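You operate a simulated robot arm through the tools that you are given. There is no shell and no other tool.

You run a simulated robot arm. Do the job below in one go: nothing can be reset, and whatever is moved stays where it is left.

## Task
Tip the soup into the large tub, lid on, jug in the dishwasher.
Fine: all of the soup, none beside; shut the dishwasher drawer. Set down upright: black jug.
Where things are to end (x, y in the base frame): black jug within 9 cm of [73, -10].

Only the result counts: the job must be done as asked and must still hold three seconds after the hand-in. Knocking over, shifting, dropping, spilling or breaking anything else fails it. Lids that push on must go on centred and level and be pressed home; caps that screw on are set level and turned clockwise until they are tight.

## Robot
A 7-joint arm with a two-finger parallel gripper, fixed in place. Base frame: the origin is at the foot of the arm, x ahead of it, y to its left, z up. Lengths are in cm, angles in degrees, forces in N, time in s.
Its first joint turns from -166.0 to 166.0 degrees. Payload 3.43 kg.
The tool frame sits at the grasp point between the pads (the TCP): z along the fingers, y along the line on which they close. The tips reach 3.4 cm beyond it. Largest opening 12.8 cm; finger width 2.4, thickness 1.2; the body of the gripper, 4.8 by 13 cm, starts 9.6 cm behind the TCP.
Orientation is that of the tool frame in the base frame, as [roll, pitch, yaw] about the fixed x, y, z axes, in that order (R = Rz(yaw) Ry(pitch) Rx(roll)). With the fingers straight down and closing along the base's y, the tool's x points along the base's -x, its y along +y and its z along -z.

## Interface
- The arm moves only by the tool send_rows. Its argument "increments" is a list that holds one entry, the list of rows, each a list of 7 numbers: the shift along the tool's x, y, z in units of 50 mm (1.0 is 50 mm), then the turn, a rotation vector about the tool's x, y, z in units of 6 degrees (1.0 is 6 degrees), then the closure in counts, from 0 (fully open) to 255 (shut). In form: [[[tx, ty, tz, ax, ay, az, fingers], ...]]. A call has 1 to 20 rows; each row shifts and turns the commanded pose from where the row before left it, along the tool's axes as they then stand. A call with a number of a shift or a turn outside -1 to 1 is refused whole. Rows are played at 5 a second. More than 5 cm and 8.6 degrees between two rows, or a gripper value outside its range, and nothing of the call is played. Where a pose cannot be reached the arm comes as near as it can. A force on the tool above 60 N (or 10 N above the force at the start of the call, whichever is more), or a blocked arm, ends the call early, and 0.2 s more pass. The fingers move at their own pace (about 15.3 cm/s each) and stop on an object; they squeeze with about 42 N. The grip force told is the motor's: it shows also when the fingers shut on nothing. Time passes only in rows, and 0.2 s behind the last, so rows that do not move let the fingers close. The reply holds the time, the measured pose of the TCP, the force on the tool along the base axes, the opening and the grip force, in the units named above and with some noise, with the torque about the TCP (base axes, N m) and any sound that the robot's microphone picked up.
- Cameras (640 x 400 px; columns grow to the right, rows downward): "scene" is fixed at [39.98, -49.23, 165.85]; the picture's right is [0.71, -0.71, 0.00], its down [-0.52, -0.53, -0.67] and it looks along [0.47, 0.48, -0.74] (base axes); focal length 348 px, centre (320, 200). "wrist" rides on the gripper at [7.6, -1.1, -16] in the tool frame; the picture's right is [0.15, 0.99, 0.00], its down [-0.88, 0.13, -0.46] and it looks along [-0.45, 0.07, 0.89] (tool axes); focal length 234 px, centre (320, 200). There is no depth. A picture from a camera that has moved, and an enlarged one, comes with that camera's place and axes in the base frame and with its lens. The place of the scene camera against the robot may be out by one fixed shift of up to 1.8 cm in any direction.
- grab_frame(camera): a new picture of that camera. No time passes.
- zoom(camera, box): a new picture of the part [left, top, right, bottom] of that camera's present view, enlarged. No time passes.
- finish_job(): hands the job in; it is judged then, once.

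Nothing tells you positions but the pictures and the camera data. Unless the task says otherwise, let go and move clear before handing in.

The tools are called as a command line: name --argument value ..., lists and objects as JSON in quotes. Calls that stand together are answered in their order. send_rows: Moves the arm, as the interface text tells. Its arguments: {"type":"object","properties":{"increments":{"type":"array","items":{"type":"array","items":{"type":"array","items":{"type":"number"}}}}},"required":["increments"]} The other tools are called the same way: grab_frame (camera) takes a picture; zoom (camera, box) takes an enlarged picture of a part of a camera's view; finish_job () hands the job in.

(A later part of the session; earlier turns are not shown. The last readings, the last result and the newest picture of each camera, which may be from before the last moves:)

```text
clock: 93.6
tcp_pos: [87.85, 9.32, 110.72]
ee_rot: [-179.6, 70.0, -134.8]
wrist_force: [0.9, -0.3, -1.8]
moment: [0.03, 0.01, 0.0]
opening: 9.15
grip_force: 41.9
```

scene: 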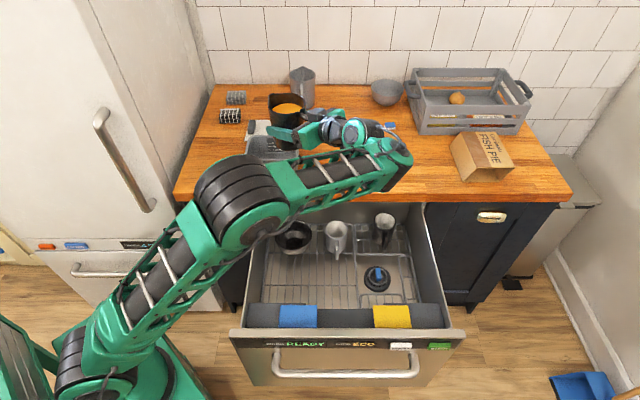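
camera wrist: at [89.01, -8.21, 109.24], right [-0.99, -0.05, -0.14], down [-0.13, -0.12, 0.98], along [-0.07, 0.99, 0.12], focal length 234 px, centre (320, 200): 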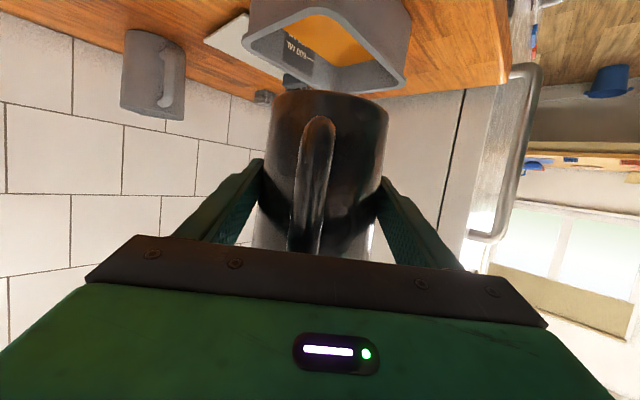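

send_rows --increments '[[[0, -0.12, 0, 0, 0, 0, 255], [0, -0.2, 0, 0, 0, 0, 255], [0, -0.25, 0.01, 0, 0, 0, 255], [0, -0.25, 0.01, 0, 0, 0, 255], [0, -0.25, 0.01, 0, 0, 0, 255], [0, -0.25, 0.01, 0, 0, 0, 255], [0, -0.25, 0, 0, 0, 0, 255], [0, -0.2, 0, 0, 0, 0, 255], [0, -0.12, 0, 0, 0, 0, 255], [0.1, 0, 0.036, 0, 0, 0, 255], [0.188, 0, 0.068, 0, 0, 0, 255], [0.188, 0, 0.068, 0, 0, 0, 255], [0.188, 0, 0.068, 0, 0, 0, 255], [0.188, 0, 0.068, 0, 0, 0, 255], [0.188, 0, 0.068, 0, 0, 0, 255], [0.188, 0, 0.068, 0, 0, 0, 255], [0.188, 0, 0.068, 0, 0, 0, 255], [0.1, 0, 0.036, 0, 0, 0, 255]]]'

grab_frame --camera "scene"

grab_frame --camera "wrist"

```text
clock: 97.4
tcp_pos: [94.63, 2.98, 102.66]
ee_rot: [-179.5, 69.9, -134.7]
wrist_force: [0.2, -0.4, -2.7]
moment: [0.03, -0.01, 0.0]
opening: 9.15
grip_force: 42.1
```

```text
taken
```

scene: 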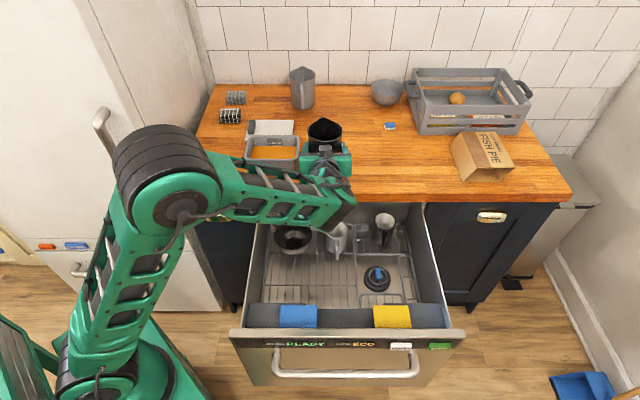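

```text
taken
camera wrist: at [83.02, -10.33, 101.11], right [-0.73, 0.66, -0.14], down [-0.18, 0.01, 0.98], along [0.65, 0.75, 0.12], focal length 234 px, centre (320, 200)
```

wrist: 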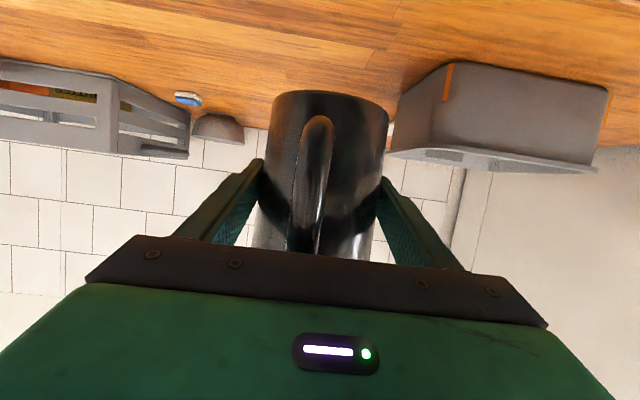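

send_rows --increments '[[[0.094, 0, 0.034, 0, 0, 0, 255], [0.113, 0, 0.041, 0, 0, 0, 255], [0.113, 0, 0.041, 0, 0, 0, 255], [0.113, 0, 0.041, 0, 0, 0, 255], [0.113, 0, 0.041, 0, 0, 0, 255], [0.113, 0, 0.041, 0, 0, 0, 255], [0.113, 0, 0.041, 0, 0, 0, 255], [0.094, 0, 0.034, 0, 0, 0, 255], [0.056, 0, 0.02, 0, 0, 0, 255], [0.028, 0, 0.01, 0, 0, 0, 255], [0, 0, 0, 0, 0, 0, 255]]]'

grab_frame --camera "wrist"

```text
clock: 99.8
tcp_pos: [94.58, 2.73, 97.65]
ee_rot: [-179.5, 69.9, -134.8]
wrist_force: [0.4, 0.7, -2.8]
moment: [-0.02, 0.02, -0.01]
opening: 9.13
grip_force: 42.4
```

```text
taken
camera wrist: at [83.03, -10.42, 95.98], right [-0.73, 0.66, -0.14], down [-0.18, 0.0, 0.98], along [0.65, 0.75, 0.12], focal length 234 px, centre (320, 200)
```

wrist: 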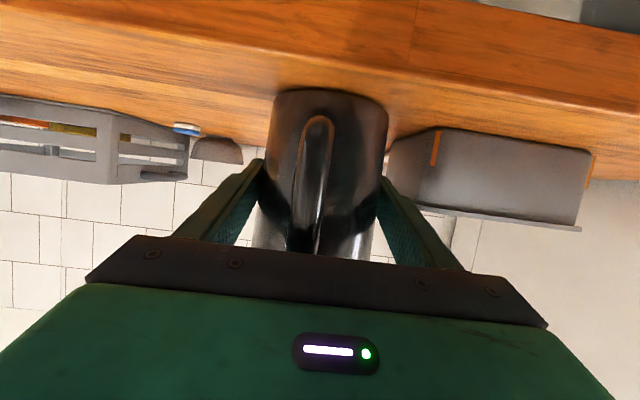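

send_rows --increments '[[[0.019, 0, 0.007, 0, 0, 0, 255], [0.019, 0, 0.007, 0, 0, 0, 255], [0, 0, 0, 0, 0, 0, 255]]]'

```text
clock: 100.6
tcp_pos: [94.68, 2.88, 97.48]
ee_rot: [-179.4, 70.0, -134.5]
wrist_force: [-0.6, -1.5, 3.7]
moment: [-0.33, 0.07, 0.04]
opening: 9.13
grip_force: 41.8
```

Contact made. I'll release the jug and look.

send_rows --increments '[[[0, 0, 0, 0, 0, 0, 60], [0, 0, 0, 0, 0, 0, 30], [0, 0, 0, 0, 0, 0, 0], [0, 0, 0, 0, 0, 0, 0]]]'

grab_frame --camera "wrist"

grab_frame --camera "scene"

```text
clock: 101.6
tcp_pos: [94.71, 2.74, 97.45]
ee_rot: [-179.6, 69.9, -134.7]
wrist_force: [-0.3, -0.1, 0.5]
moment: [0.0, 0.01, -0.01]
opening: 12.82
grip_force: 0.1
```

```text
taken
camera wrist: at [83.09, -10.41, 95.77], right [-0.73, 0.66, -0.14], down [-0.18, 0.0, 0.98], along [0.65, 0.75, 0.12], focal length 234 px, centre (320, 200)
```

wrist: 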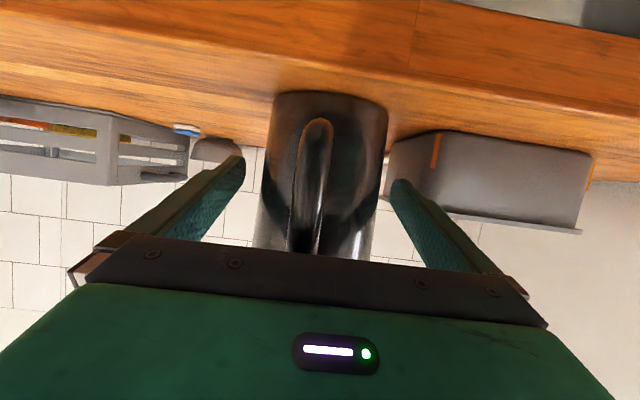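

```text
taken
```

scene: 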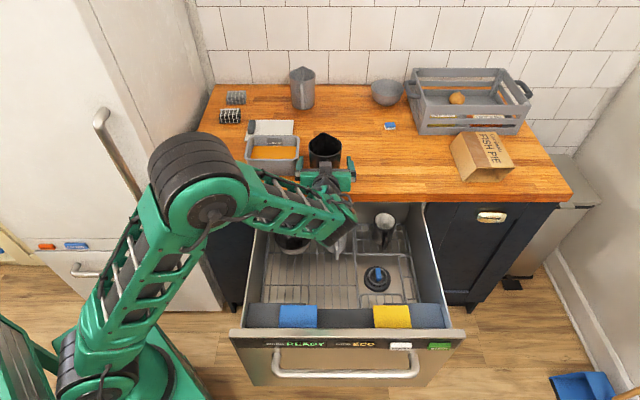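

The jug stands upright and free. I'll back straight out, rise, and turn to look down into the drawer for the placement spot.

send_rows --increments '[[[0, 0, -0.3, 0, 0, 0, 0], [0, 0, -0.6, 0, 0, 0, 0], [0, 0, -0.6, 0, 0, 0, 0], [0, 0, -0.6, 0, 0, 0, 0], [0, 0, -0.6, 0, 0, 0, 0], [-0.5, 0, -0.18, 0, 0, 0, 0], [-0.75, 0, -0.27, 0, 0, 0, 0], [-0.75, 0, -0.27, 0, 0, 0, 0], [0, 0, 0, 0, 0, 0, 0]]]'

grab_frame --camera "wrist"

grab_frame --camera "scene"

```text
clock: 103.6
tcp_pos: [85.68, -6.11, 112.62]
ee_rot: [-179.6, 69.9, -134.7]
wrist_force: [0.5, 0.5, 0.0]
moment: [0.02, -0.04, 0.02]
opening: 12.8
grip_force: 0.0
```

```text
taken
camera wrist: at [74.02, -19.38, 111.06], right [-0.73, 0.66, -0.14], down [-0.18, 0.0, 0.98], along [0.65, 0.75, 0.12], focal length 234 px, centre (320, 200)
```

wrist: 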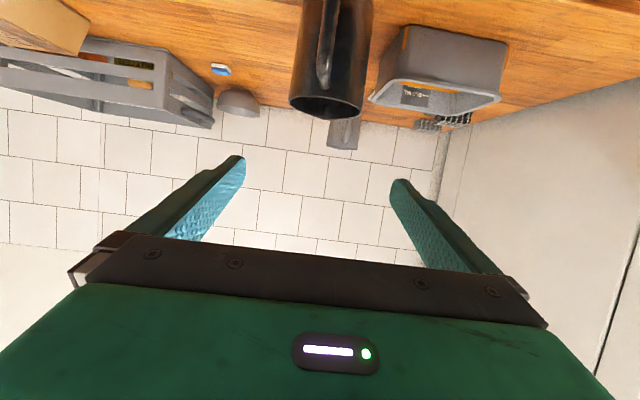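

```text
taken
```

scene: 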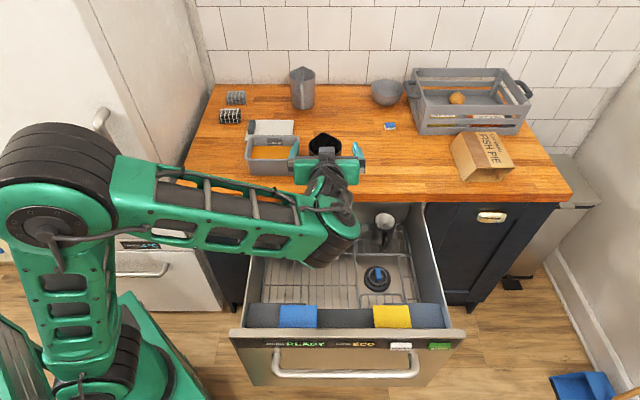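

send_rows --increments '[[[0, 0, 0, 0, 1, 0, 0], [0, 0, 0, 0, 1, 0, 0], [0, 0, 0, 0, 1, 0, 0], [0, 0, 0, 0, 1, 0, 0], [0, 0, 0, 0, 1, 0, 0], [0, 0, 0, 0, 1, 0, 0], [0, 0, 0, 0, 1, 0, 0], [0, 0, 0, 0, 1, 0, 0], [0, 0, 0, 0, 1, 0, 0], [0, 0, 0, 0, 1, 0, 0], [0, 0, 0, 0, 0.83, 0, 0], [0, 0, 0, 0, 0.83, 0, 0], [0.6, 0.3, 0, 0, 0, 0, 0], [0.6, 0.3, 0, 0, 0, 0, 0], [0, 0, 0, 0, 0, 0, 0]]]'

grab_frame --camera "wrist"

grab_frame --camera "scene"

```text
clock: 106.8
tcp_pos: [79.34, -8.77, 112.86]
ee_rot: [-179.9, -0.1, -135.0]
wrist_force: [0.0, 0.6, -0.1]
moment: [0.01, 0.02, -0.03]
opening: 12.78
grip_force: 0.0
```

```text
taken
camera wrist: at [74.89, -14.86, 128.84], right [-0.8, 0.6, 0.0], down [0.53, 0.71, 0.46], along [0.27, 0.37, -0.89], focal length 234 px, centre (320, 200)
```

wrist: 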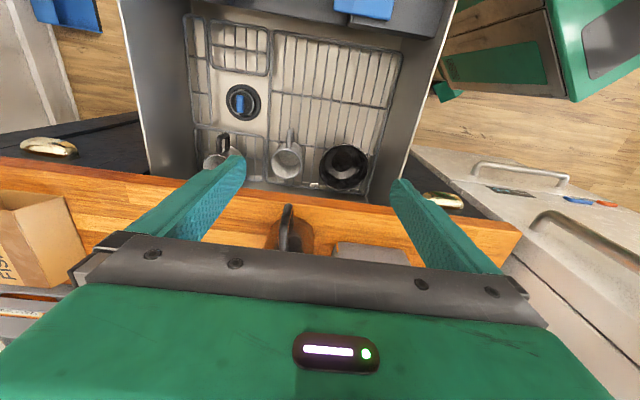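

```text
taken
```

scene: 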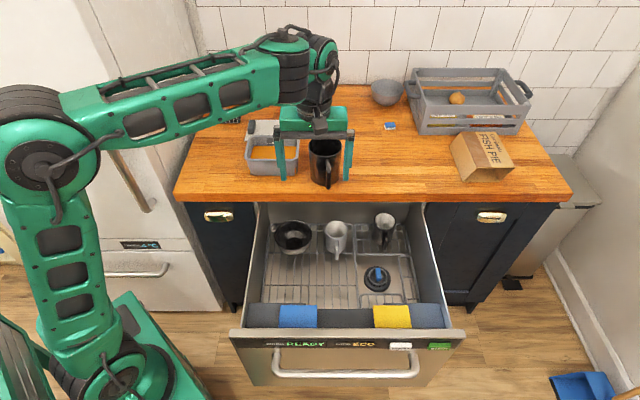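

The free left rack of the drawer holds the target spot (73,-10), clear of the bowl and mug. I'll move over the jug for a top-down grasp.

send_rows --increments '[[[-0.67, -0.092, 0, 0, 0, 0, 0], [-0.67, -0.092, 0, 0, 0, 0, 0], [-0.67, -0.092, 0, 0, 0, 0, 0], [-0.67, -0.092, 0, 0, 0, 0, 0], [-0.67, -0.092, 0, 0, 0, 0, 0], [-0.67, -0.092, 0, 0, 0, 0, 0], [0, 0, 0, 0, 0, 0, 0]]]'

grab_frame --camera "wrist"

grab_frame --camera "scene"

```text
clock: 108.4
tcp_pos: [95.43, 3.9, 112.5]
ee_rot: [-180.0, 0.0, -135.1]
wrist_force: [-0.7, 0.0, 0.4]
moment: [-0.01, 0.0, -0.02]
opening: 12.82
grip_force: 0.0
```

```text
taken
camera wrist: at [91.02, -2.16, 128.51], right [-0.8, 0.6, 0.0], down [0.53, 0.71, 0.46], along [0.27, 0.36, -0.89], focal length 234 px, centre (320, 200)
```

wrist: 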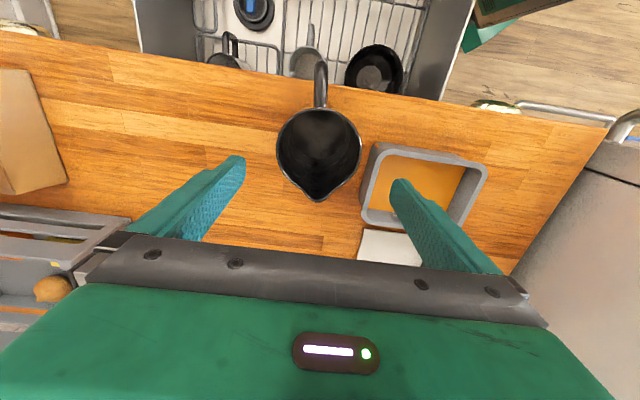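

```text
taken
```

scene: 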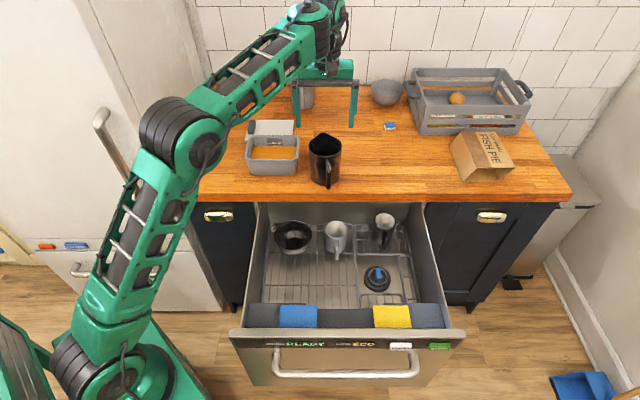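

The jug is centred between the fingers. The left finger would pass close to the tub, so I'll narrow the opening first and then descend.

send_rows --increments '[[[0.1, -0.02, 0, 0, 0, 0, 32], [0, 0, 0, 0, 0, 0, 32], [0, 0, 0.5, 0, 0, 0, 32], [0, 0, 0.5, 0, 0, 0, 32], [0, 0, 0, 0, 0, 0, 32]]]'

grab_frame --camera "wrist"

zoom --camera "scene" --box '[220, 70, 420, 200]'

```text
clock: 109.6
tcp_pos: [95.13, 3.58, 107.77]
ee_rot: [-179.8, 0.1, -135.1]
wrist_force: [0.6, 0.1, 0.0]
moment: [-0.05, 0.03, 0.01]
opening: 11.17
grip_force: 0.2
```

```text
taken
camera wrist: at [90.72, -2.65, 123.66], right [-0.8, 0.6, 0.0], down [0.53, 0.71, 0.46], along [0.27, 0.36, -0.89], focal length 234 px, centre (320, 200)
```

wrist: 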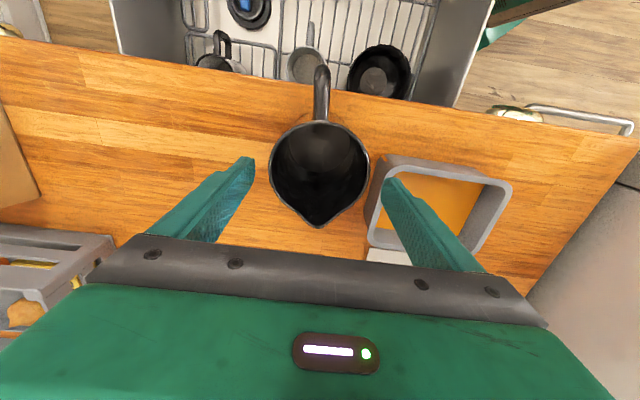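

```text
3.08 times, centred on (320, 135) of scene
camera zoom: at [39.98, -49.23, 165.85], right [0.71, -0.71, 0.0], down [-0.52, -0.53, -0.67], along [0.47, 0.48, -0.74], focal length 1071 px, centre (320, 400)
```

zoom: 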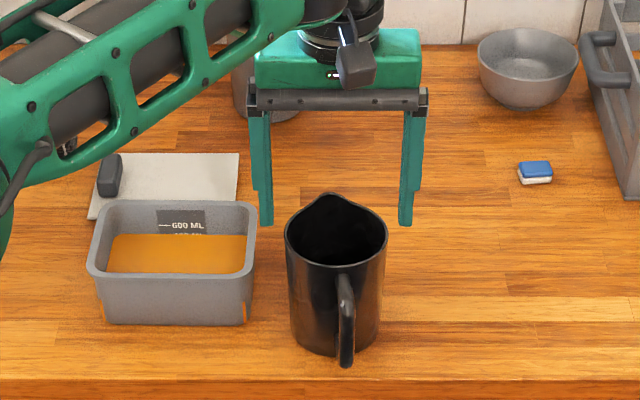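

Well aligned. I'll descend around the jug.

send_rows --increments '[[[0, 0, 0.3, 0, 0, 0, 32], [0, 0, 0.3, 0, 0, 0, 32], [0, 0, 0.3, 0, 0, 0, 32], [0, 0, 0.3, 0, 0, 0, 32], [0, 0, 0.3, 0, 0, 0, 32], [0, 0, 0.3, 0, 0, 0, 32], [0, 0, 0, 0, 0, 0, 32]]]'

grab_frame --camera "wrist"

zoom --camera "scene" --box '[220, 70, 420, 200]'

```text
clock: 111.2
tcp_pos: [95.34, 3.72, 98.87]
ee_rot: [-179.9, -0.1, -135.1]
wrist_force: [-0.1, -0.3, -0.3]
moment: [0.0, 0.01, -0.01]
opening: 11.2
grip_force: 0.0
```

```text
taken
camera wrist: at [90.78, -2.51, 114.75], right [-0.8, 0.6, 0.0], down [0.53, 0.71, 0.46], along [0.27, 0.36, -0.89], focal length 234 px, centre (320, 200)
```

wrist: 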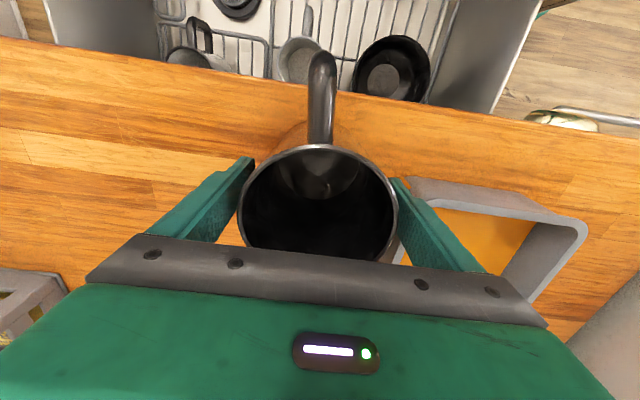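

```text
3.08 times, centred on (320, 135) of scene
camera zoom: at [39.98, -49.23, 165.85], right [0.71, -0.71, 0.0], down [-0.52, -0.53, -0.67], along [0.47, 0.48, -0.74], focal length 1071 px, centre (320, 400)
```

zoom: 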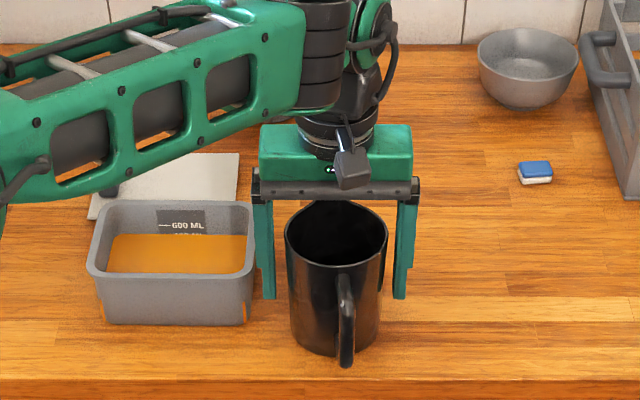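

Good fit on both sides. I'll close on the jug, then test with a small slow lift.

send_rows --increments '[[[0, 0, 0, 0, 0, 0, 255], [0, 0, 0, 0, 0, 0, 255], [0, 0, 0, 0, 0, 0, 255], [0, 0, 0, 0, 0, 0, 255], [0, 0, 0, 0, 0, 0, 255]]]'

send_rows --increments '[[[0, 0, -0.04, 0, 0, 0, 255], [0, 0, -0.04, 0, 0, 0, 255], [0, 0, -0.06, 0, 0, 0, 255], [0, 0, -0.08, 0, 0, 0, 255], [0, 0, -0.1, 0, 0, 0, 255], [0, 0, -0.1, 0, 0, 0, 255], [0, 0, -0.1, 0, 0, 0, 255], [0, 0, -0.08, 0, 0, 0, 255], [0, 0, -0.05, 0, 0, 0, 255], [0, 0, 0, 0, 0, 0, 255]]]'

zoom --camera "scene" --box '[220, 70, 420, 200]'

grab_frame --camera "wrist"

```text
clock: 112.4
tcp_pos: [95.29, 3.61, 98.86]
ee_rot: [-179.9, 0.1, -135.1]
wrist_force: [-0.4, 0.3, 0.7]
moment: [0.05, -0.05, 0.0]
opening: 9.44
grip_force: 42.2
```

```text
clock: 114.6
tcp_pos: [95.24, 3.42, 101.91]
ee_rot: [-179.9, 0.0, -135.1]
wrist_force: [-0.4, -0.2, -2.9]
moment: [0.04, -0.02, 0.02]
opening: 9.43
grip_force: 42.2
```

```text
3.08 times, centred on (320, 135) of scene
camera zoom: at [39.98, -49.23, 165.85], right [0.71, -0.71, 0.0], down [-0.52, -0.53, -0.67], along [0.47, 0.48, -0.74], focal length 1071 px, centre (320, 400)
```

zoom: 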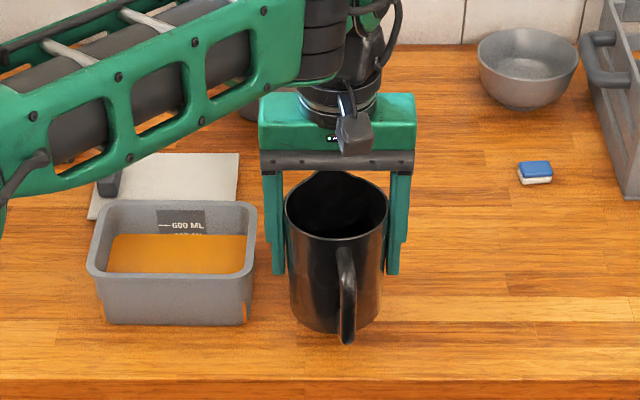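

```text
taken
camera wrist: at [90.81, -2.62, 117.86], right [-0.8, 0.6, 0.0], down [0.53, 0.71, 0.46], along [0.27, 0.36, -0.89], focal length 234 px, centre (320, 200)
```

wrist: 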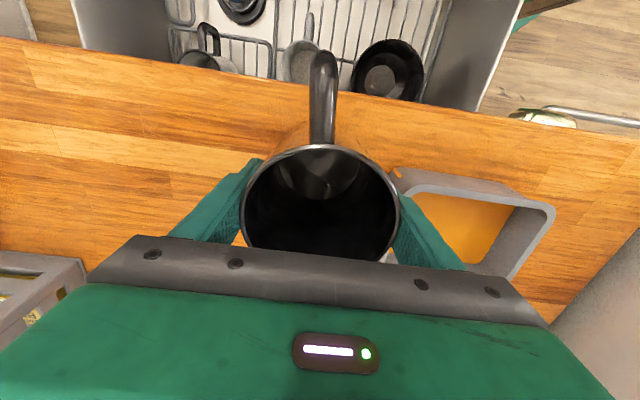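

No slip. I'll lift a bit more and carry it over the drawer.

send_rows --increments '[[[0, 0, -0.08, 0, 0, 0, 255], [0, 0, -0.12, 0, 0, 0, 255], [0, 0, -0.12, 0, 0, 0, 255], [0, 0, -0.12, 0, 0, 0, 255], [0, 0, -0.12, 0, 0, 0, 255], [0, 0, -0.06, 0, 0, 0, 255], [0.2, 0.05, 0, 0, 0, 0, 255], [0.3, 0.07, 0, 0, 0, 0, 255], [0.35, 0.085, 0, 0, 0, 0, 255], [0.35, 0.085, 0, 0, 0, 0, 255], [0.35, 0.085, 0, 0, 0, 0, 255], [0.35, 0.085, 0, 0, 0, 0, 255], [0.35, 0.085, 0, 0, 0, 0, 255], [0.35, 0.085, 0, 0, 0, 0, 255], [0.35, 0.085, 0, 0, 0, 0, 255], [0.35, 0.085, 0, 0, 0, 0, 255], [0.35, 0.085, 0, 0, 0, 0, 255], [0.35, 0.085, 0, 0, 0, 0, 255], [0.3, 0.075, 0, 0, 0, 0, 255], [0.2, 0.05, 0, 0, 0, 0, 255]]]'

grab_frame --camera "scene"

grab_frame --camera "wrist"

```text
clock: 118.8
tcp_pos: [75.5, -8.45, 105.24]
ee_rot: [-179.9, 0.0, -135.0]
wrist_force: [0.6, -0.5, -2.7]
moment: [0.04, 0.0, -0.02]
opening: 9.45
grip_force: 42.3
```

```text
taken
```

scene: 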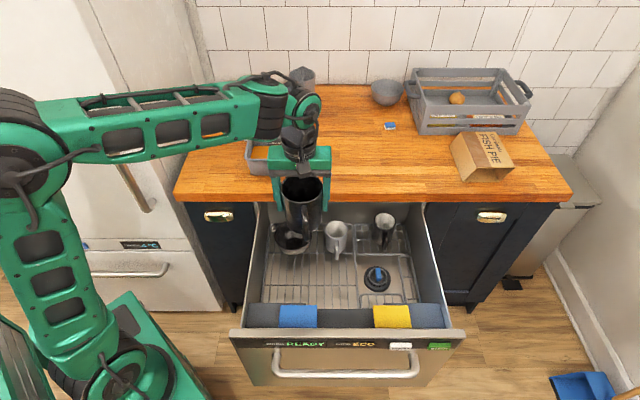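

```text
taken
camera wrist: at [71.03, -14.64, 121.16], right [-0.8, 0.6, 0.0], down [0.53, 0.71, 0.46], along [0.27, 0.36, -0.89], focal length 234 px, centre (320, 200)
```

wrist: 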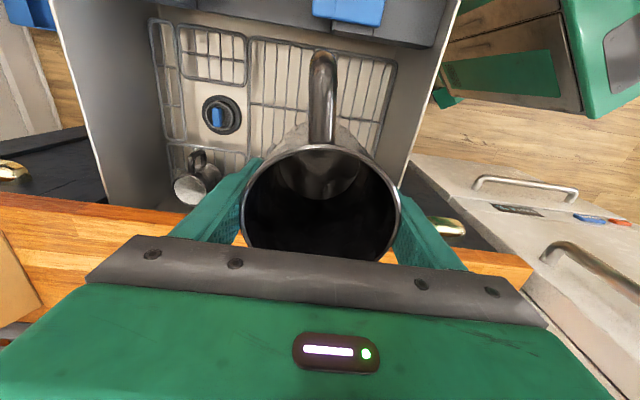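

I'll adjust to about (74,-9) and descend into the drawer, stopping well above the rack to check.

send_rows --increments '[[[0.14, 0.05, 0.1, 0, 0, 0, 255], [0.14, 0.05, 0.2, 0, 0, 0, 255], [0, 0, 0.3, 0, 0, 0, 255], [0, 0, 0.35, 0, 0, 0, 255], [0, 0, 0.35, 0, 0, 0, 255], [0, 0, 0.35, 0, 0, 0, 255], [0, 0, 0.35, 0, 0, 0, 255], [0, 0, 0.35, 0, 0, 0, 255], [0, 0, 0.35, 0, 0, 0, 255], [0, 0, 0.35, 0, 0, 0, 255], [0, 0, 0.35, 0, 0, 0, 255], [0, 0, 0.35, 0, 0, 0, 255], [0, 0, 0.3, 0, 0, 0, 255], [0, 0, 0.2, 0, 0, 0, 255], [0, 0, 0.1, 0, 0, 0, 255], [0, 0, 0, 0, 0, 0, 255]]]'

grab_frame --camera "scene"

grab_frame --camera "wrist"

```text
clock: 122.2
tcp_pos: [74.04, -9.15, 83.31]
ee_rot: [-179.9, 0.0, -135.1]
wrist_force: [0.5, 0.3, -3.0]
moment: [0.03, -0.03, 0.01]
opening: 9.44
grip_force: 42.0
```

```text
taken
```

scene: 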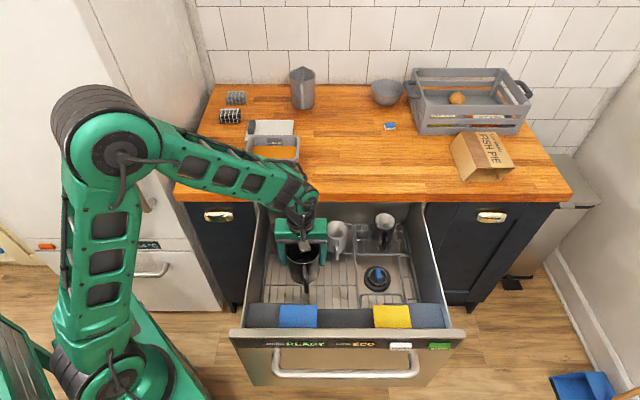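

```text
taken
camera wrist: at [69.62, -15.26, 99.16], right [-0.8, 0.6, 0.0], down [0.53, 0.71, 0.46], along [0.27, 0.36, -0.89], focal length 234 px, centre (320, 200)
```

wrist: 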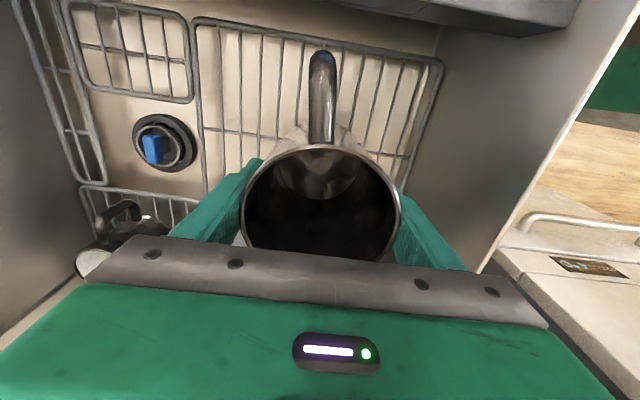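

zoom --camera "scene" --box '[230, 170, 430, 330]'

```text
2.50 times, centred on (330, 250) of scene
camera zoom: at [39.98, -49.23, 165.85], right [0.71, -0.71, 0.0], down [-0.52, -0.53, -0.67], along [0.47, 0.48, -0.74], focal length 870 px, centre (295, 75)
```

zoom: 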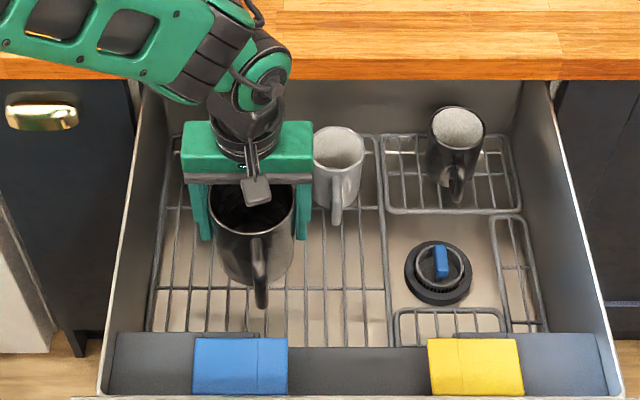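

Good clearance all round. I'll lower slowly now, feeling for the rack.

send_rows --increments '[[[0, 0, 0.1, 0, 0, 0, 255], [0, 0, 0.12, 0, 0, 0, 255], [0, 0, 0.12, 0, 0, 0, 255], [0, 0, 0.12, 0, 0, 0, 255], [0, 0, 0.12, 0, 0, 0, 255], [0, 0, 0.12, 0, 0, 0, 255], [0, 0, 0.12, 0, 0, 0, 255], [0, 0, 0.12, 0, 0, 0, 255], [0, 0, 0.06, 0, 0, 0, 255], [0, 0, 0, 0, 0, 0, 255]]]'

zoom --camera "scene" --box '[230, 170, 430, 330]'

```text
clock: 124.4
tcp_pos: [74.06, -9.14, 78.27]
ee_rot: [-179.9, 0.0, -135.1]
wrist_force: [0.9, -0.4, -1.9]
moment: [0.02, -0.02, -0.01]
opening: 9.47
grip_force: 42.0
```

```text
2.50 times, centred on (330, 250) of scene
camera zoom: at [39.98, -49.23, 165.85], right [0.71, -0.71, 0.0], down [-0.52, -0.53, -0.67], along [0.47, 0.48, -0.74], focal length 870 px, centre (295, 75)
```

zoom: 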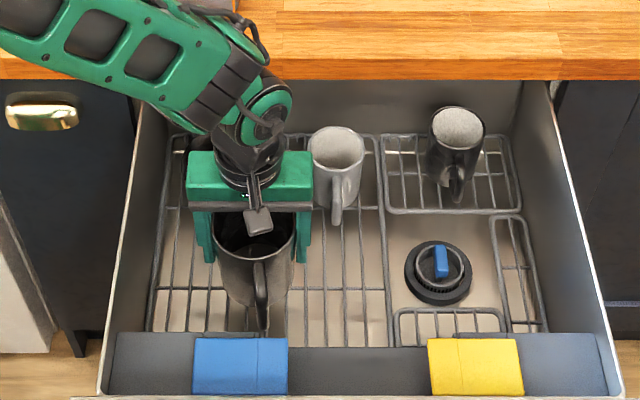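

send_rows --increments '[[[0, 0, 0.1, 0, 0, 0, 255], [0, 0, 0.1, 0, 0, 0, 255], [0, 0, 0.1, 0, 0, 0, 255], [0, 0, 0.1, 0, 0, 0, 255], [0, 0, 0.1, 0, 0, 0, 255], [0, 0, 0, 0, 0, 0, 255]]]'

grab_frame --camera "scene"

```text
clock: 125.8
tcp_pos: [74.11, -9.06, 75.84]
ee_rot: [-179.9, 0.0, -135.1]
wrist_force: [-0.3, -0.1, -2.3]
moment: [0.06, -0.02, 0.01]
opening: 9.46
grip_force: 42.1
```

```text
taken
```

scene: 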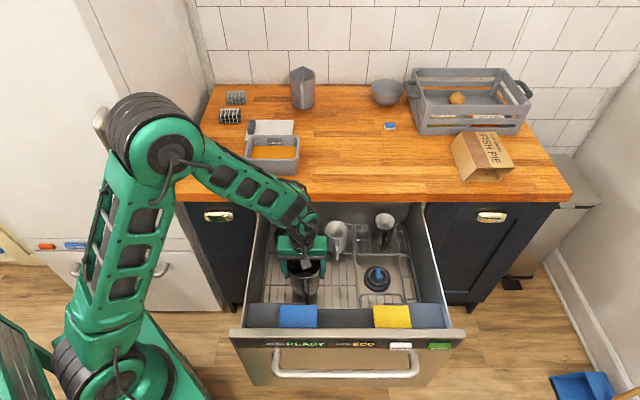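

The forearm stays in front of the counter. I'll keep lowering gently.

send_rows --increments '[[[0, 0, 0.06, 0, 0, 0, 255], [0, 0, 0.06, 0, 0, 0, 255], [0, 0, 0.06, 0, 0, 0, 255], [0, 0, 0.06, 0, 0, 0, 255], [0, 0, 0, 0, 0, 0, 255]]]'

send_rows --increments '[[[0, 0, 0.06, 0, 0, 0, 255], [0, 0, 0.06, 0, 0, 0, 255], [0, 0, 0.06, 0, 0, 0, 255], [0, 0, 0, 0, 0, 0, 255]]]'

zoom --camera "scene" --box '[230, 170, 430, 330]'

```text
clock: 127.0
tcp_pos: [74.12, -9.13, 74.69]
ee_rot: [-179.8, 0.1, -135.2]
wrist_force: [6.9, -2.4, 25.3]
moment: [0.09, 0.21, -0.16]
opening: 9.43
grip_force: 41.3
```

```text
clock: 127.5
tcp_pos: [73.23, -9.27, 75.35]
ee_rot: [-179.2, 0.6, -135.1]
wrist_force: [0.4, -0.3, -3.2]
moment: [0.04, 0.05, -0.02]
opening: 9.37
grip_force: 41.8
stopped in row 2: the force on the tool passed its limit at 69 N (the readings are from after the stop); the commanded pose is now the measured one
```

```text
2.50 times, centred on (330, 250) of scene
camera zoom: at [39.98, -49.23, 165.85], right [0.71, -0.71, 0.0], down [-0.52, -0.53, -0.67], along [0.47, 0.48, -0.74], focal length 870 px, centre (295, 75)
```

zoom: 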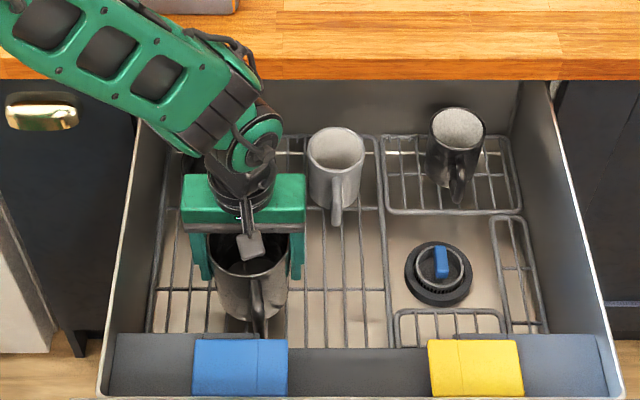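

The rack is at about z=67; I pressed slightly too far and the arm backed off, with the jug still held. I'll ease it down again in tiny steps.

send_rows --increments '[[[0, 0, 0.04, 0, 0, 0, 255], [0, 0, 0.04, 0, 0, 0, 255], [0, 0, 0.03, 0, 0, 0, 255], [0, 0, 0, 0, 0, 0, 255]]]'

```text
clock: 128.5
tcp_pos: [73.36, -9.13, 74.75]
ee_rot: [-179.3, 0.6, -135.1]
wrist_force: [-0.3, -0.4, -3.6]
moment: [0.04, -0.05, 0.04]
opening: 9.4
grip_force: 42.1
```

send_rows --increments '[[[0, 0, 0.03, 0, 0, 0, 255], [0, 0, 0.03, 0, 0, 0, 255], [0, 0, 0, 0, 0, 0, 255]]]'

```text
clock: 129.3
tcp_pos: [73.29, -9.17, 74.58]
ee_rot: [-179.2, 0.7, -135.1]
wrist_force: [-4.8, 2.3, 30.3]
moment: [0.29, 1.44, -0.05]
opening: 9.37
grip_force: 42.1
```

Contact. I'll relieve the pressure and open.

send_rows --increments '[[[0, 0, -0.02, 0, 0, 0, 255], [0, 0, 0, 0, 0, 0, 255]]]'

send_rows --increments '[[[0, 0, 0, 0, 0, 0, 55], [0, 0, 0, 0, 0, 0, 40], [0, 0, 0, 0, 0, 0, 32], [0, 0, 0, 0, 0, 0, 32]]]'

grab_frame --camera "wrist"

zoom --camera "scene" --box '[230, 170, 430, 330]'

```text
clock: 129.9
tcp_pos: [73.17, -9.23, 74.6]
ee_rot: [-179.3, 0.6, -135.1]
wrist_force: [0.5, 2.4, 3.1]
moment: [0.21, 0.15, -0.07]
opening: 9.37
grip_force: 41.8
```

```text
clock: 130.9
tcp_pos: [73.26, -9.26, 74.67]
ee_rot: [-179.2, 0.7, -135.1]
wrist_force: [-0.4, 0.2, 0.0]
moment: [-0.02, -0.01, 0.01]
opening: 11.2
grip_force: 0.2
```

```text
taken
camera wrist: at [68.5, -15.35, 90.54], right [-0.8, 0.6, -0.01], down [0.52, 0.71, 0.46], along [0.29, 0.36, -0.89], focal length 234 px, centre (320, 200)
```

wrist: 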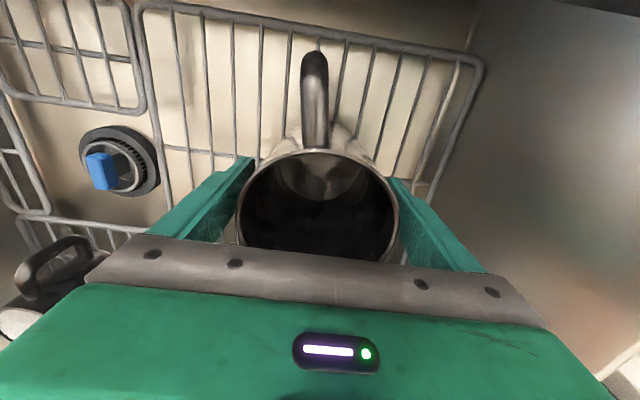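

```text
2.50 times, centred on (330, 250) of scene
camera zoom: at [39.98, -49.23, 165.85], right [0.71, -0.71, 0.0], down [-0.52, -0.53, -0.67], along [0.47, 0.48, -0.74], focal length 870 px, centre (295, 75)
```

zoom: 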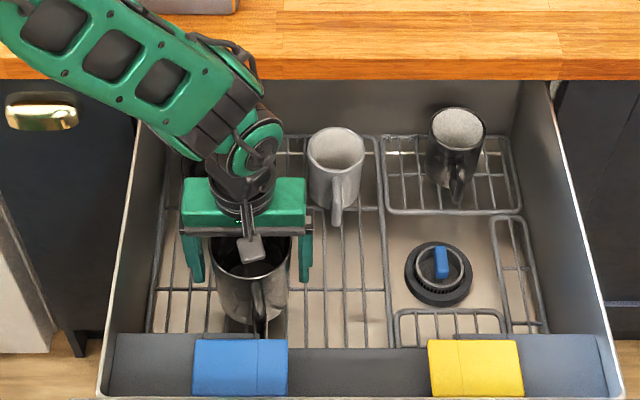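

The jug is released in the rack. I'll rise straight up and check it.

send_rows --increments '[[[0, 0, -0.2, 0, 0, 0, 32], [0, 0, -0.4, 0, 0, 0, 32], [0, 0, -0.6, 0, 0, 0, 32], [0, 0, -0.6, 0, 0, 0, 32], [0, 0, -0.6, 0, 0, 0, 32], [0, 0, -0.6, 0, 0, 0, 32], [0, 0, -0.6, 0, 0, 0, 32], [0, 0, -0.6, 0, 0, 0, 32], [0, 0, -0.6, 0, 0, 0, 32], [0, 0, -0.6, 0, 0, 0, 32], [0, 0, -0.6, 0, 0, 0, 32], [0, 0, -0.6, 0, 0, 0, 0], [0, 0, 0, 0, 0, 0, 0]]]'

grab_frame --camera "wrist"

zoom --camera "scene" --box '[230, 170, 430, 330]'

```text
clock: 133.7
tcp_pos: [72.91, -9.31, 107.51]
ee_rot: [-179.2, 0.7, -135.0]
wrist_force: [0.5, 0.3, 0.3]
moment: [-0.02, 0.01, -0.04]
opening: 12.79
grip_force: 0.1
```

```text
taken
camera wrist: at [68.16, -15.43, 123.33], right [-0.8, 0.6, -0.01], down [0.52, 0.71, 0.46], along [0.29, 0.36, -0.89], focal length 234 px, centre (320, 200)
```

wrist: 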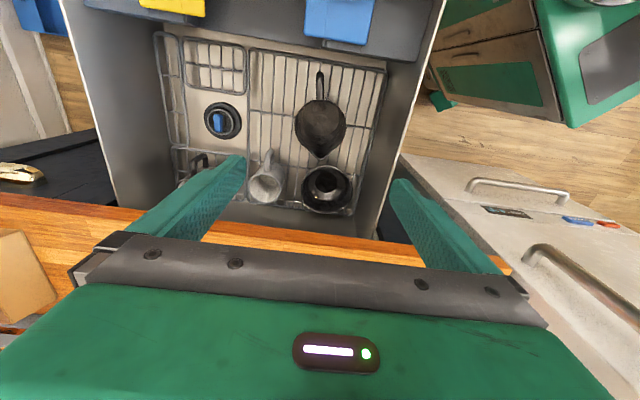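

```text
2.50 times, centred on (330, 250) of scene
camera zoom: at [39.98, -49.23, 165.85], right [0.71, -0.71, 0.0], down [-0.52, -0.53, -0.67], along [0.47, 0.48, -0.74], focal length 870 px, centre (295, 75)
```

zoom: 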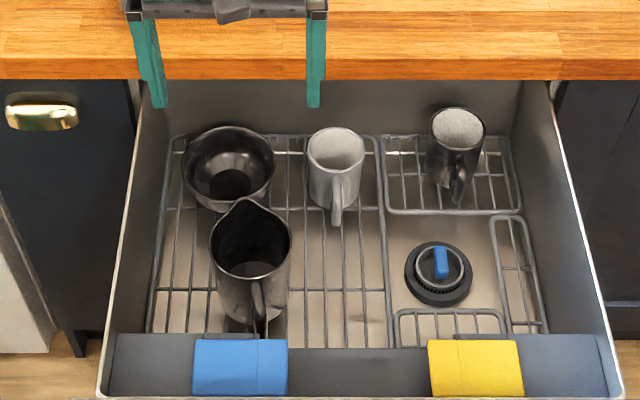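

The jug stands upright in the rack at about (73,-9.3) and nothing else there has moved. Now the lid: I'll go above the tub and lid for precise measurements.

send_rows --increments '[[[0, 0, -0.5, 0, 0, 0, 0], [-0.3, 0.15, -0.5, 0, 0, 0, 0], [-0.67, 0.3, -0.2, 0, 0, 0, 0], [-0.67, 0.3, -0.2, 0, 0, 0, 0], [-0.67, 0.3, -0.2, 0, 0, 0, 0], [-0.67, 0.3, -0.2, 0, 0, 0, 0], [-0.67, 0.3, -0.2, 0, 0, 0, 0], [-0.67, 0.3, -0.2, 0, 0, 0, 0], [-0.67, 0.3, 0, 0, 0, 0, 0], [-0.67, 0.3, 0, 0, 0, 0, 0], [0, 0, 0, 0, 0, 0, 0]]]'

grab_frame --camera "wrist"

grab_frame --camera "scene"

```text
clock: 136.1
tcp_pos: [83.77, 19.9, 118.83]
ee_rot: [-179.3, 0.5, -135.1]
wrist_force: [0.4, -0.8, 0.1]
moment: [0.0, -0.01, -0.01]
opening: 12.79
grip_force: 0.1
```

```text
taken
camera wrist: at [78.87, 13.82, 134.63], right [-0.8, 0.6, -0.01], down [0.52, 0.71, 0.46], along [0.29, 0.36, -0.89], focal length 234 px, centre (320, 200)
```

wrist: 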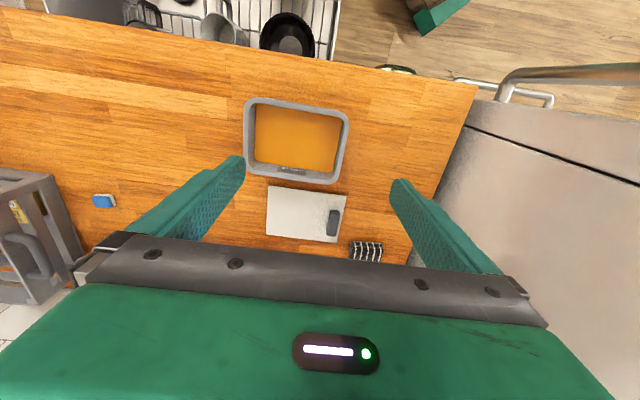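

```text
taken
```

scene: 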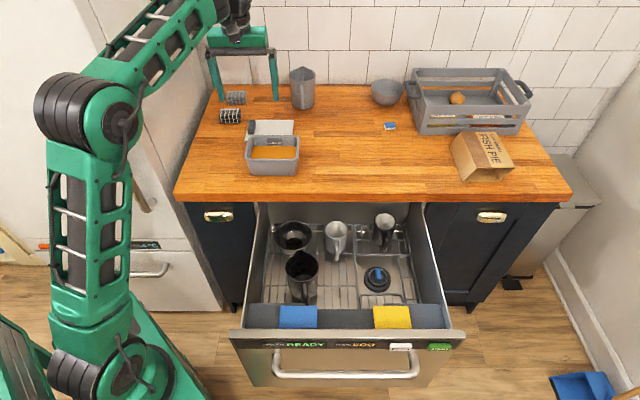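

zoom --camera "wrist" --box '[230, 85, 390, 195]'

zoom --camera "wrist" --box '[250, 175, 370, 250]'

```text
3.64 times, centred on (310, 140) of wrist
camera zoom: at [78.87, 13.82, 134.63], right [-0.8, 0.6, -0.01], down [0.52, 0.71, 0.46], along [0.29, 0.36, -0.89], focal length 852 px, centre (356, 418)
```

zoom: 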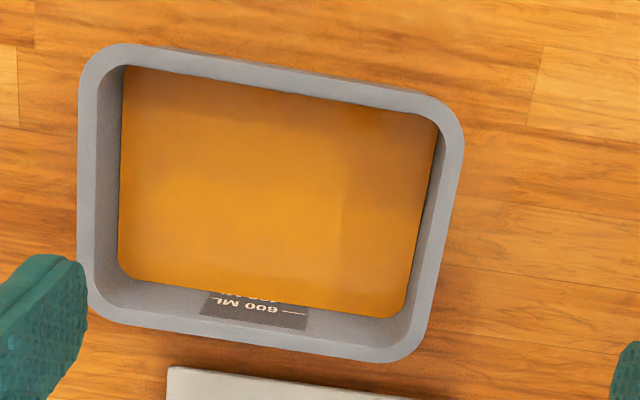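

```text
5.33 times, centred on (310, 212) of wrist
camera zoom: at [78.87, 13.82, 134.63], right [-0.8, 0.6, -0.01], down [0.52, 0.71, 0.46], along [0.29, 0.36, -0.89], focal length 1249 px, centre (373, 133)
```

zoom: 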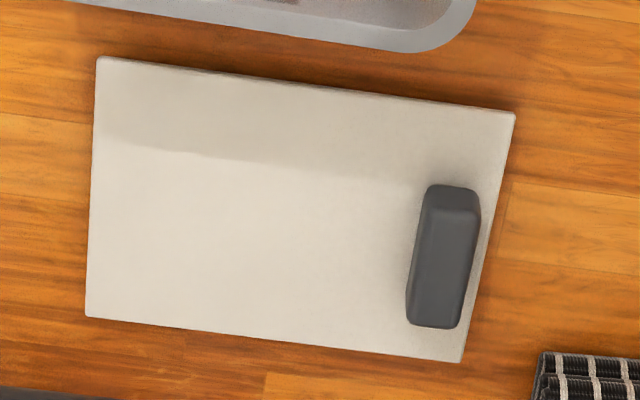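

Measurements: tub centre (87.9, 18.5) with yaw about 44.2°. Lid centre (97.6, 32.6) with yaw about 45.4°, size 16×12 against the tub's 15.7×11.6. The grip is centred near (93.2, 37.1). I'll move over the grip with the tool pitched slightly forward and the fingers narrowed.

send_rows --increments '[[[-0.6, 0.183, 0.2, 0, 0, 0, 155], [-0.6, 0.183, 0.2, 0, 0, 0, 155], [-0.6, 0.183, 0.2, 0, 0, 0, 155], [-0.6, 0.183, 0.2, 0, 0, 0, 155], [-0.6, 0.183, 0.2, 0, 0, 0, 155], [0, 0, 0, 0, 0, 0, 155]]]'

grab_frame --camera "wrist"

grab_frame --camera "scene"

```text
clock: 137.2
tcp_pos: [89.55, 32.99, 116.3]
ee_rot: [-178.4, 2.7, -134.9]
wrist_force: [0.8, 0.9, -1.3]
moment: [-0.11, 0.02, -0.01]
opening: 5.03
grip_force: 0.1
out of reach, approached as far as the arm can: row 5
stopped in row 5: the force on the tool passed its limit at 309 N (the readings are from after the stop); the commanded pose is now the measured one
```

```text
taken
camera wrist: at [84.15, 26.54, 131.93], right [-0.8, 0.6, -0.04], down [0.5, 0.71, 0.49], along [0.32, 0.38, -0.87], focal length 234 px, centre (320, 200)
```

wrist: 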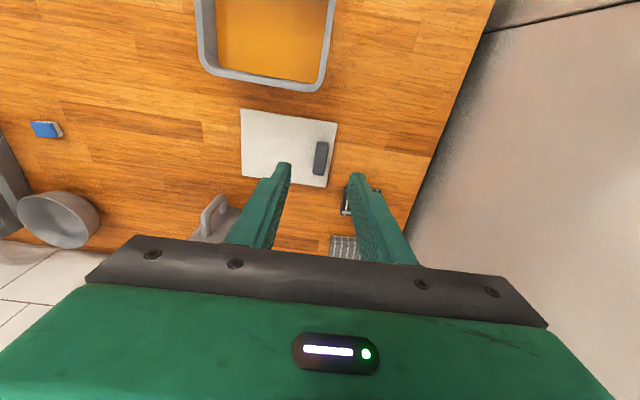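

```text
taken
```

scene: 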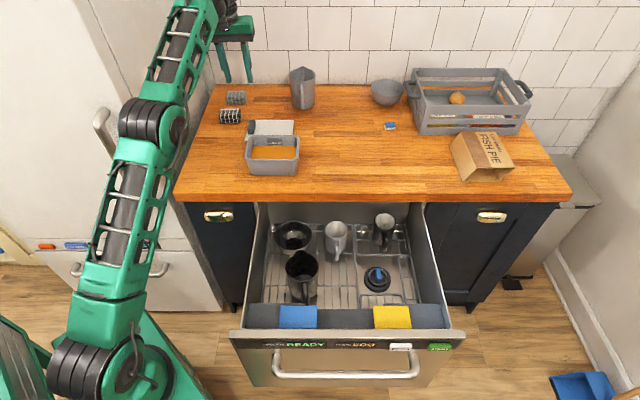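

That's the reach limit with a vertical tool. I'll pitch forward 22°, which pulls the wrist back, before continuing.

send_rows --increments '[[[0, 0, 0, 0, -0.6, 0, 155], [0, 0, 0, 0, -0.6, 0, 155], [0, 0, 0, 0, -0.6, 0, 155], [0, 0, 0, 0, -0.6, 0, 155], [0, 0, 0, 0, -0.6, 0, 155], [0, 0, 0, 0, 0, 0, 155]]]'

grab_frame --camera "wrist"

grab_frame --camera "scene"

```text
clock: 138.6
tcp_pos: [89.4, 32.99, 115.42]
ee_rot: [-178.3, 20.3, -134.3]
wrist_force: [-0.7, -0.2, 0.1]
moment: [0.0, 0.0, -0.04]
opening: 5.03
grip_force: 0.0
```

```text
taken
camera wrist: at [81.12, 23.32, 127.73], right [-0.8, 0.6, -0.08], down [0.37, 0.58, 0.73], along [0.48, 0.55, -0.68], focal length 234 px, centre (320, 200)
```

wrist: 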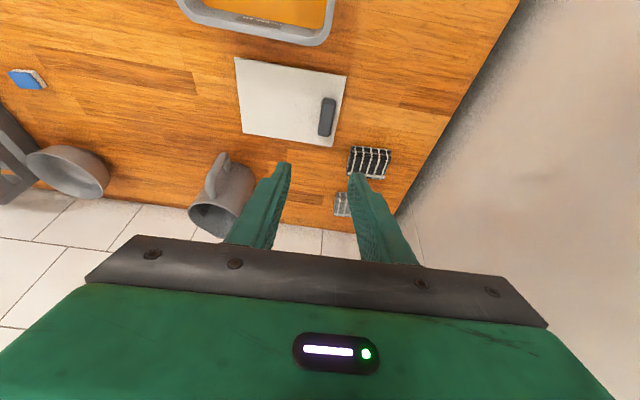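

```text
taken
```

scene: 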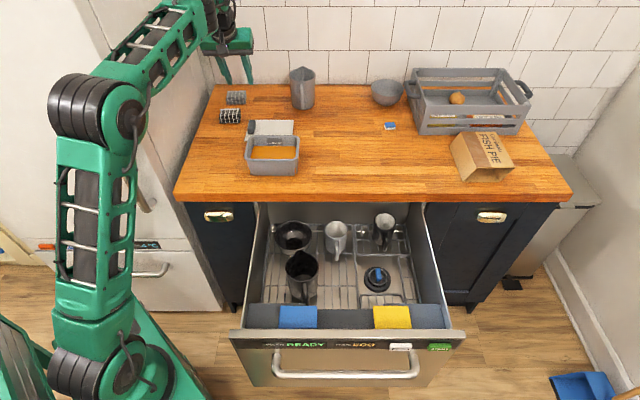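

send_rows --increments '[[[-0.01, 0.008, 0.5, -0.14, 0, 0, 155], [-0.01, 0.008, 0.5, -0.14, 0, 0, 155], [-0.01, 0.008, 0.5, 0, 0, 0, 155], [-0.01, 0.008, 0.5, 0, 0, 0, 155], [-0.01, 0.008, 0.5, 0, 0, 0, 155], [0, 0, 0, 0, 0, 0, 155]]]'

grab_frame --camera "wrist"

grab_frame --camera "scene"

```text
clock: 140.0
tcp_pos: [92.7, 36.3, 103.63]
ee_rot: [179.9, 20.3, -134.5]
wrist_force: [0.5, -0.6, 0.6]
moment: [0.0, -0.01, 0.01]
opening: 5.03
grip_force: 0.0
```

```text
taken
camera wrist: at [84.7, 26.46, 115.88], right [-0.8, 0.59, -0.05], down [0.38, 0.57, 0.73], along [0.46, 0.57, -0.68], focal length 234 px, centre (320, 200)
```

wrist: 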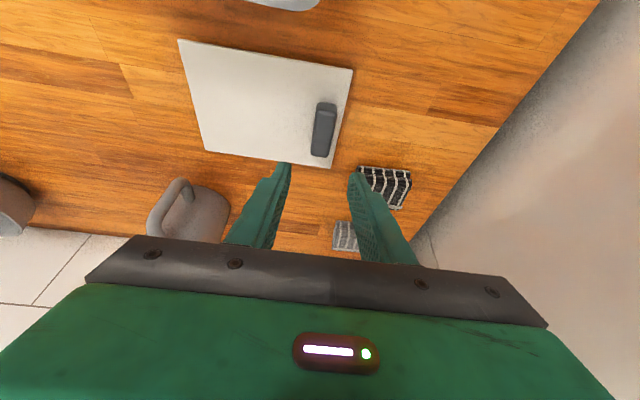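

```text
taken
```

scene: 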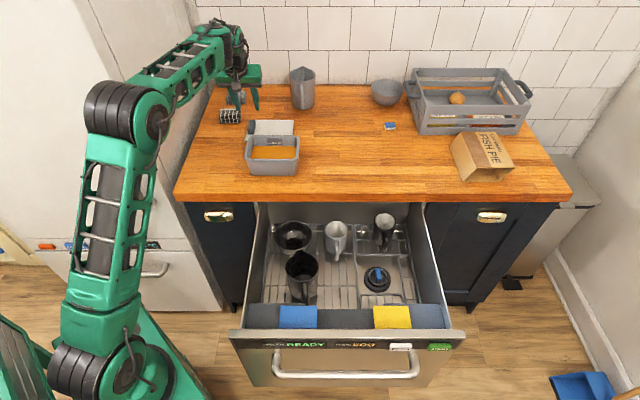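

zoom --camera "wrist" --box '[280, 80, 380, 180]'

zoom --camera "scene" --box '[200, 60, 310, 180]'

```text
4.00 times, centred on (330, 130) of wrist
camera zoom: at [84.7, 26.46, 115.88], right [-0.8, 0.59, -0.05], down [0.38, 0.57, 0.73], along [0.46, 0.57, -0.68], focal length 937 px, centre (280, 480)
```

zoom: 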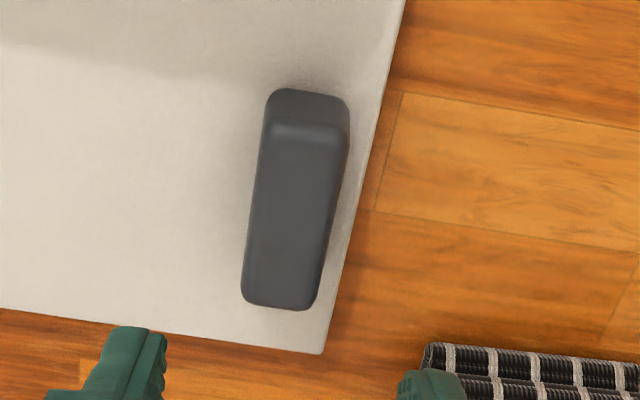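

```text
3.33 times, centred on (255, 120) of scene
camera zoom: at [39.98, -49.23, 165.85], right [0.71, -0.71, 0.0], down [-0.52, -0.53, -0.67], along [0.47, 0.48, -0.74], focal length 1160 px, centre (537, 467)
```

zoom: 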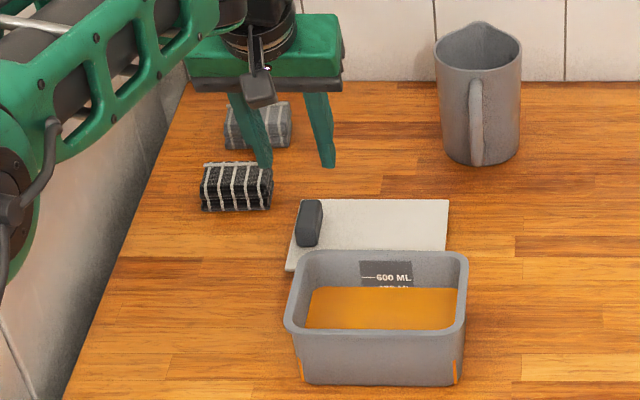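

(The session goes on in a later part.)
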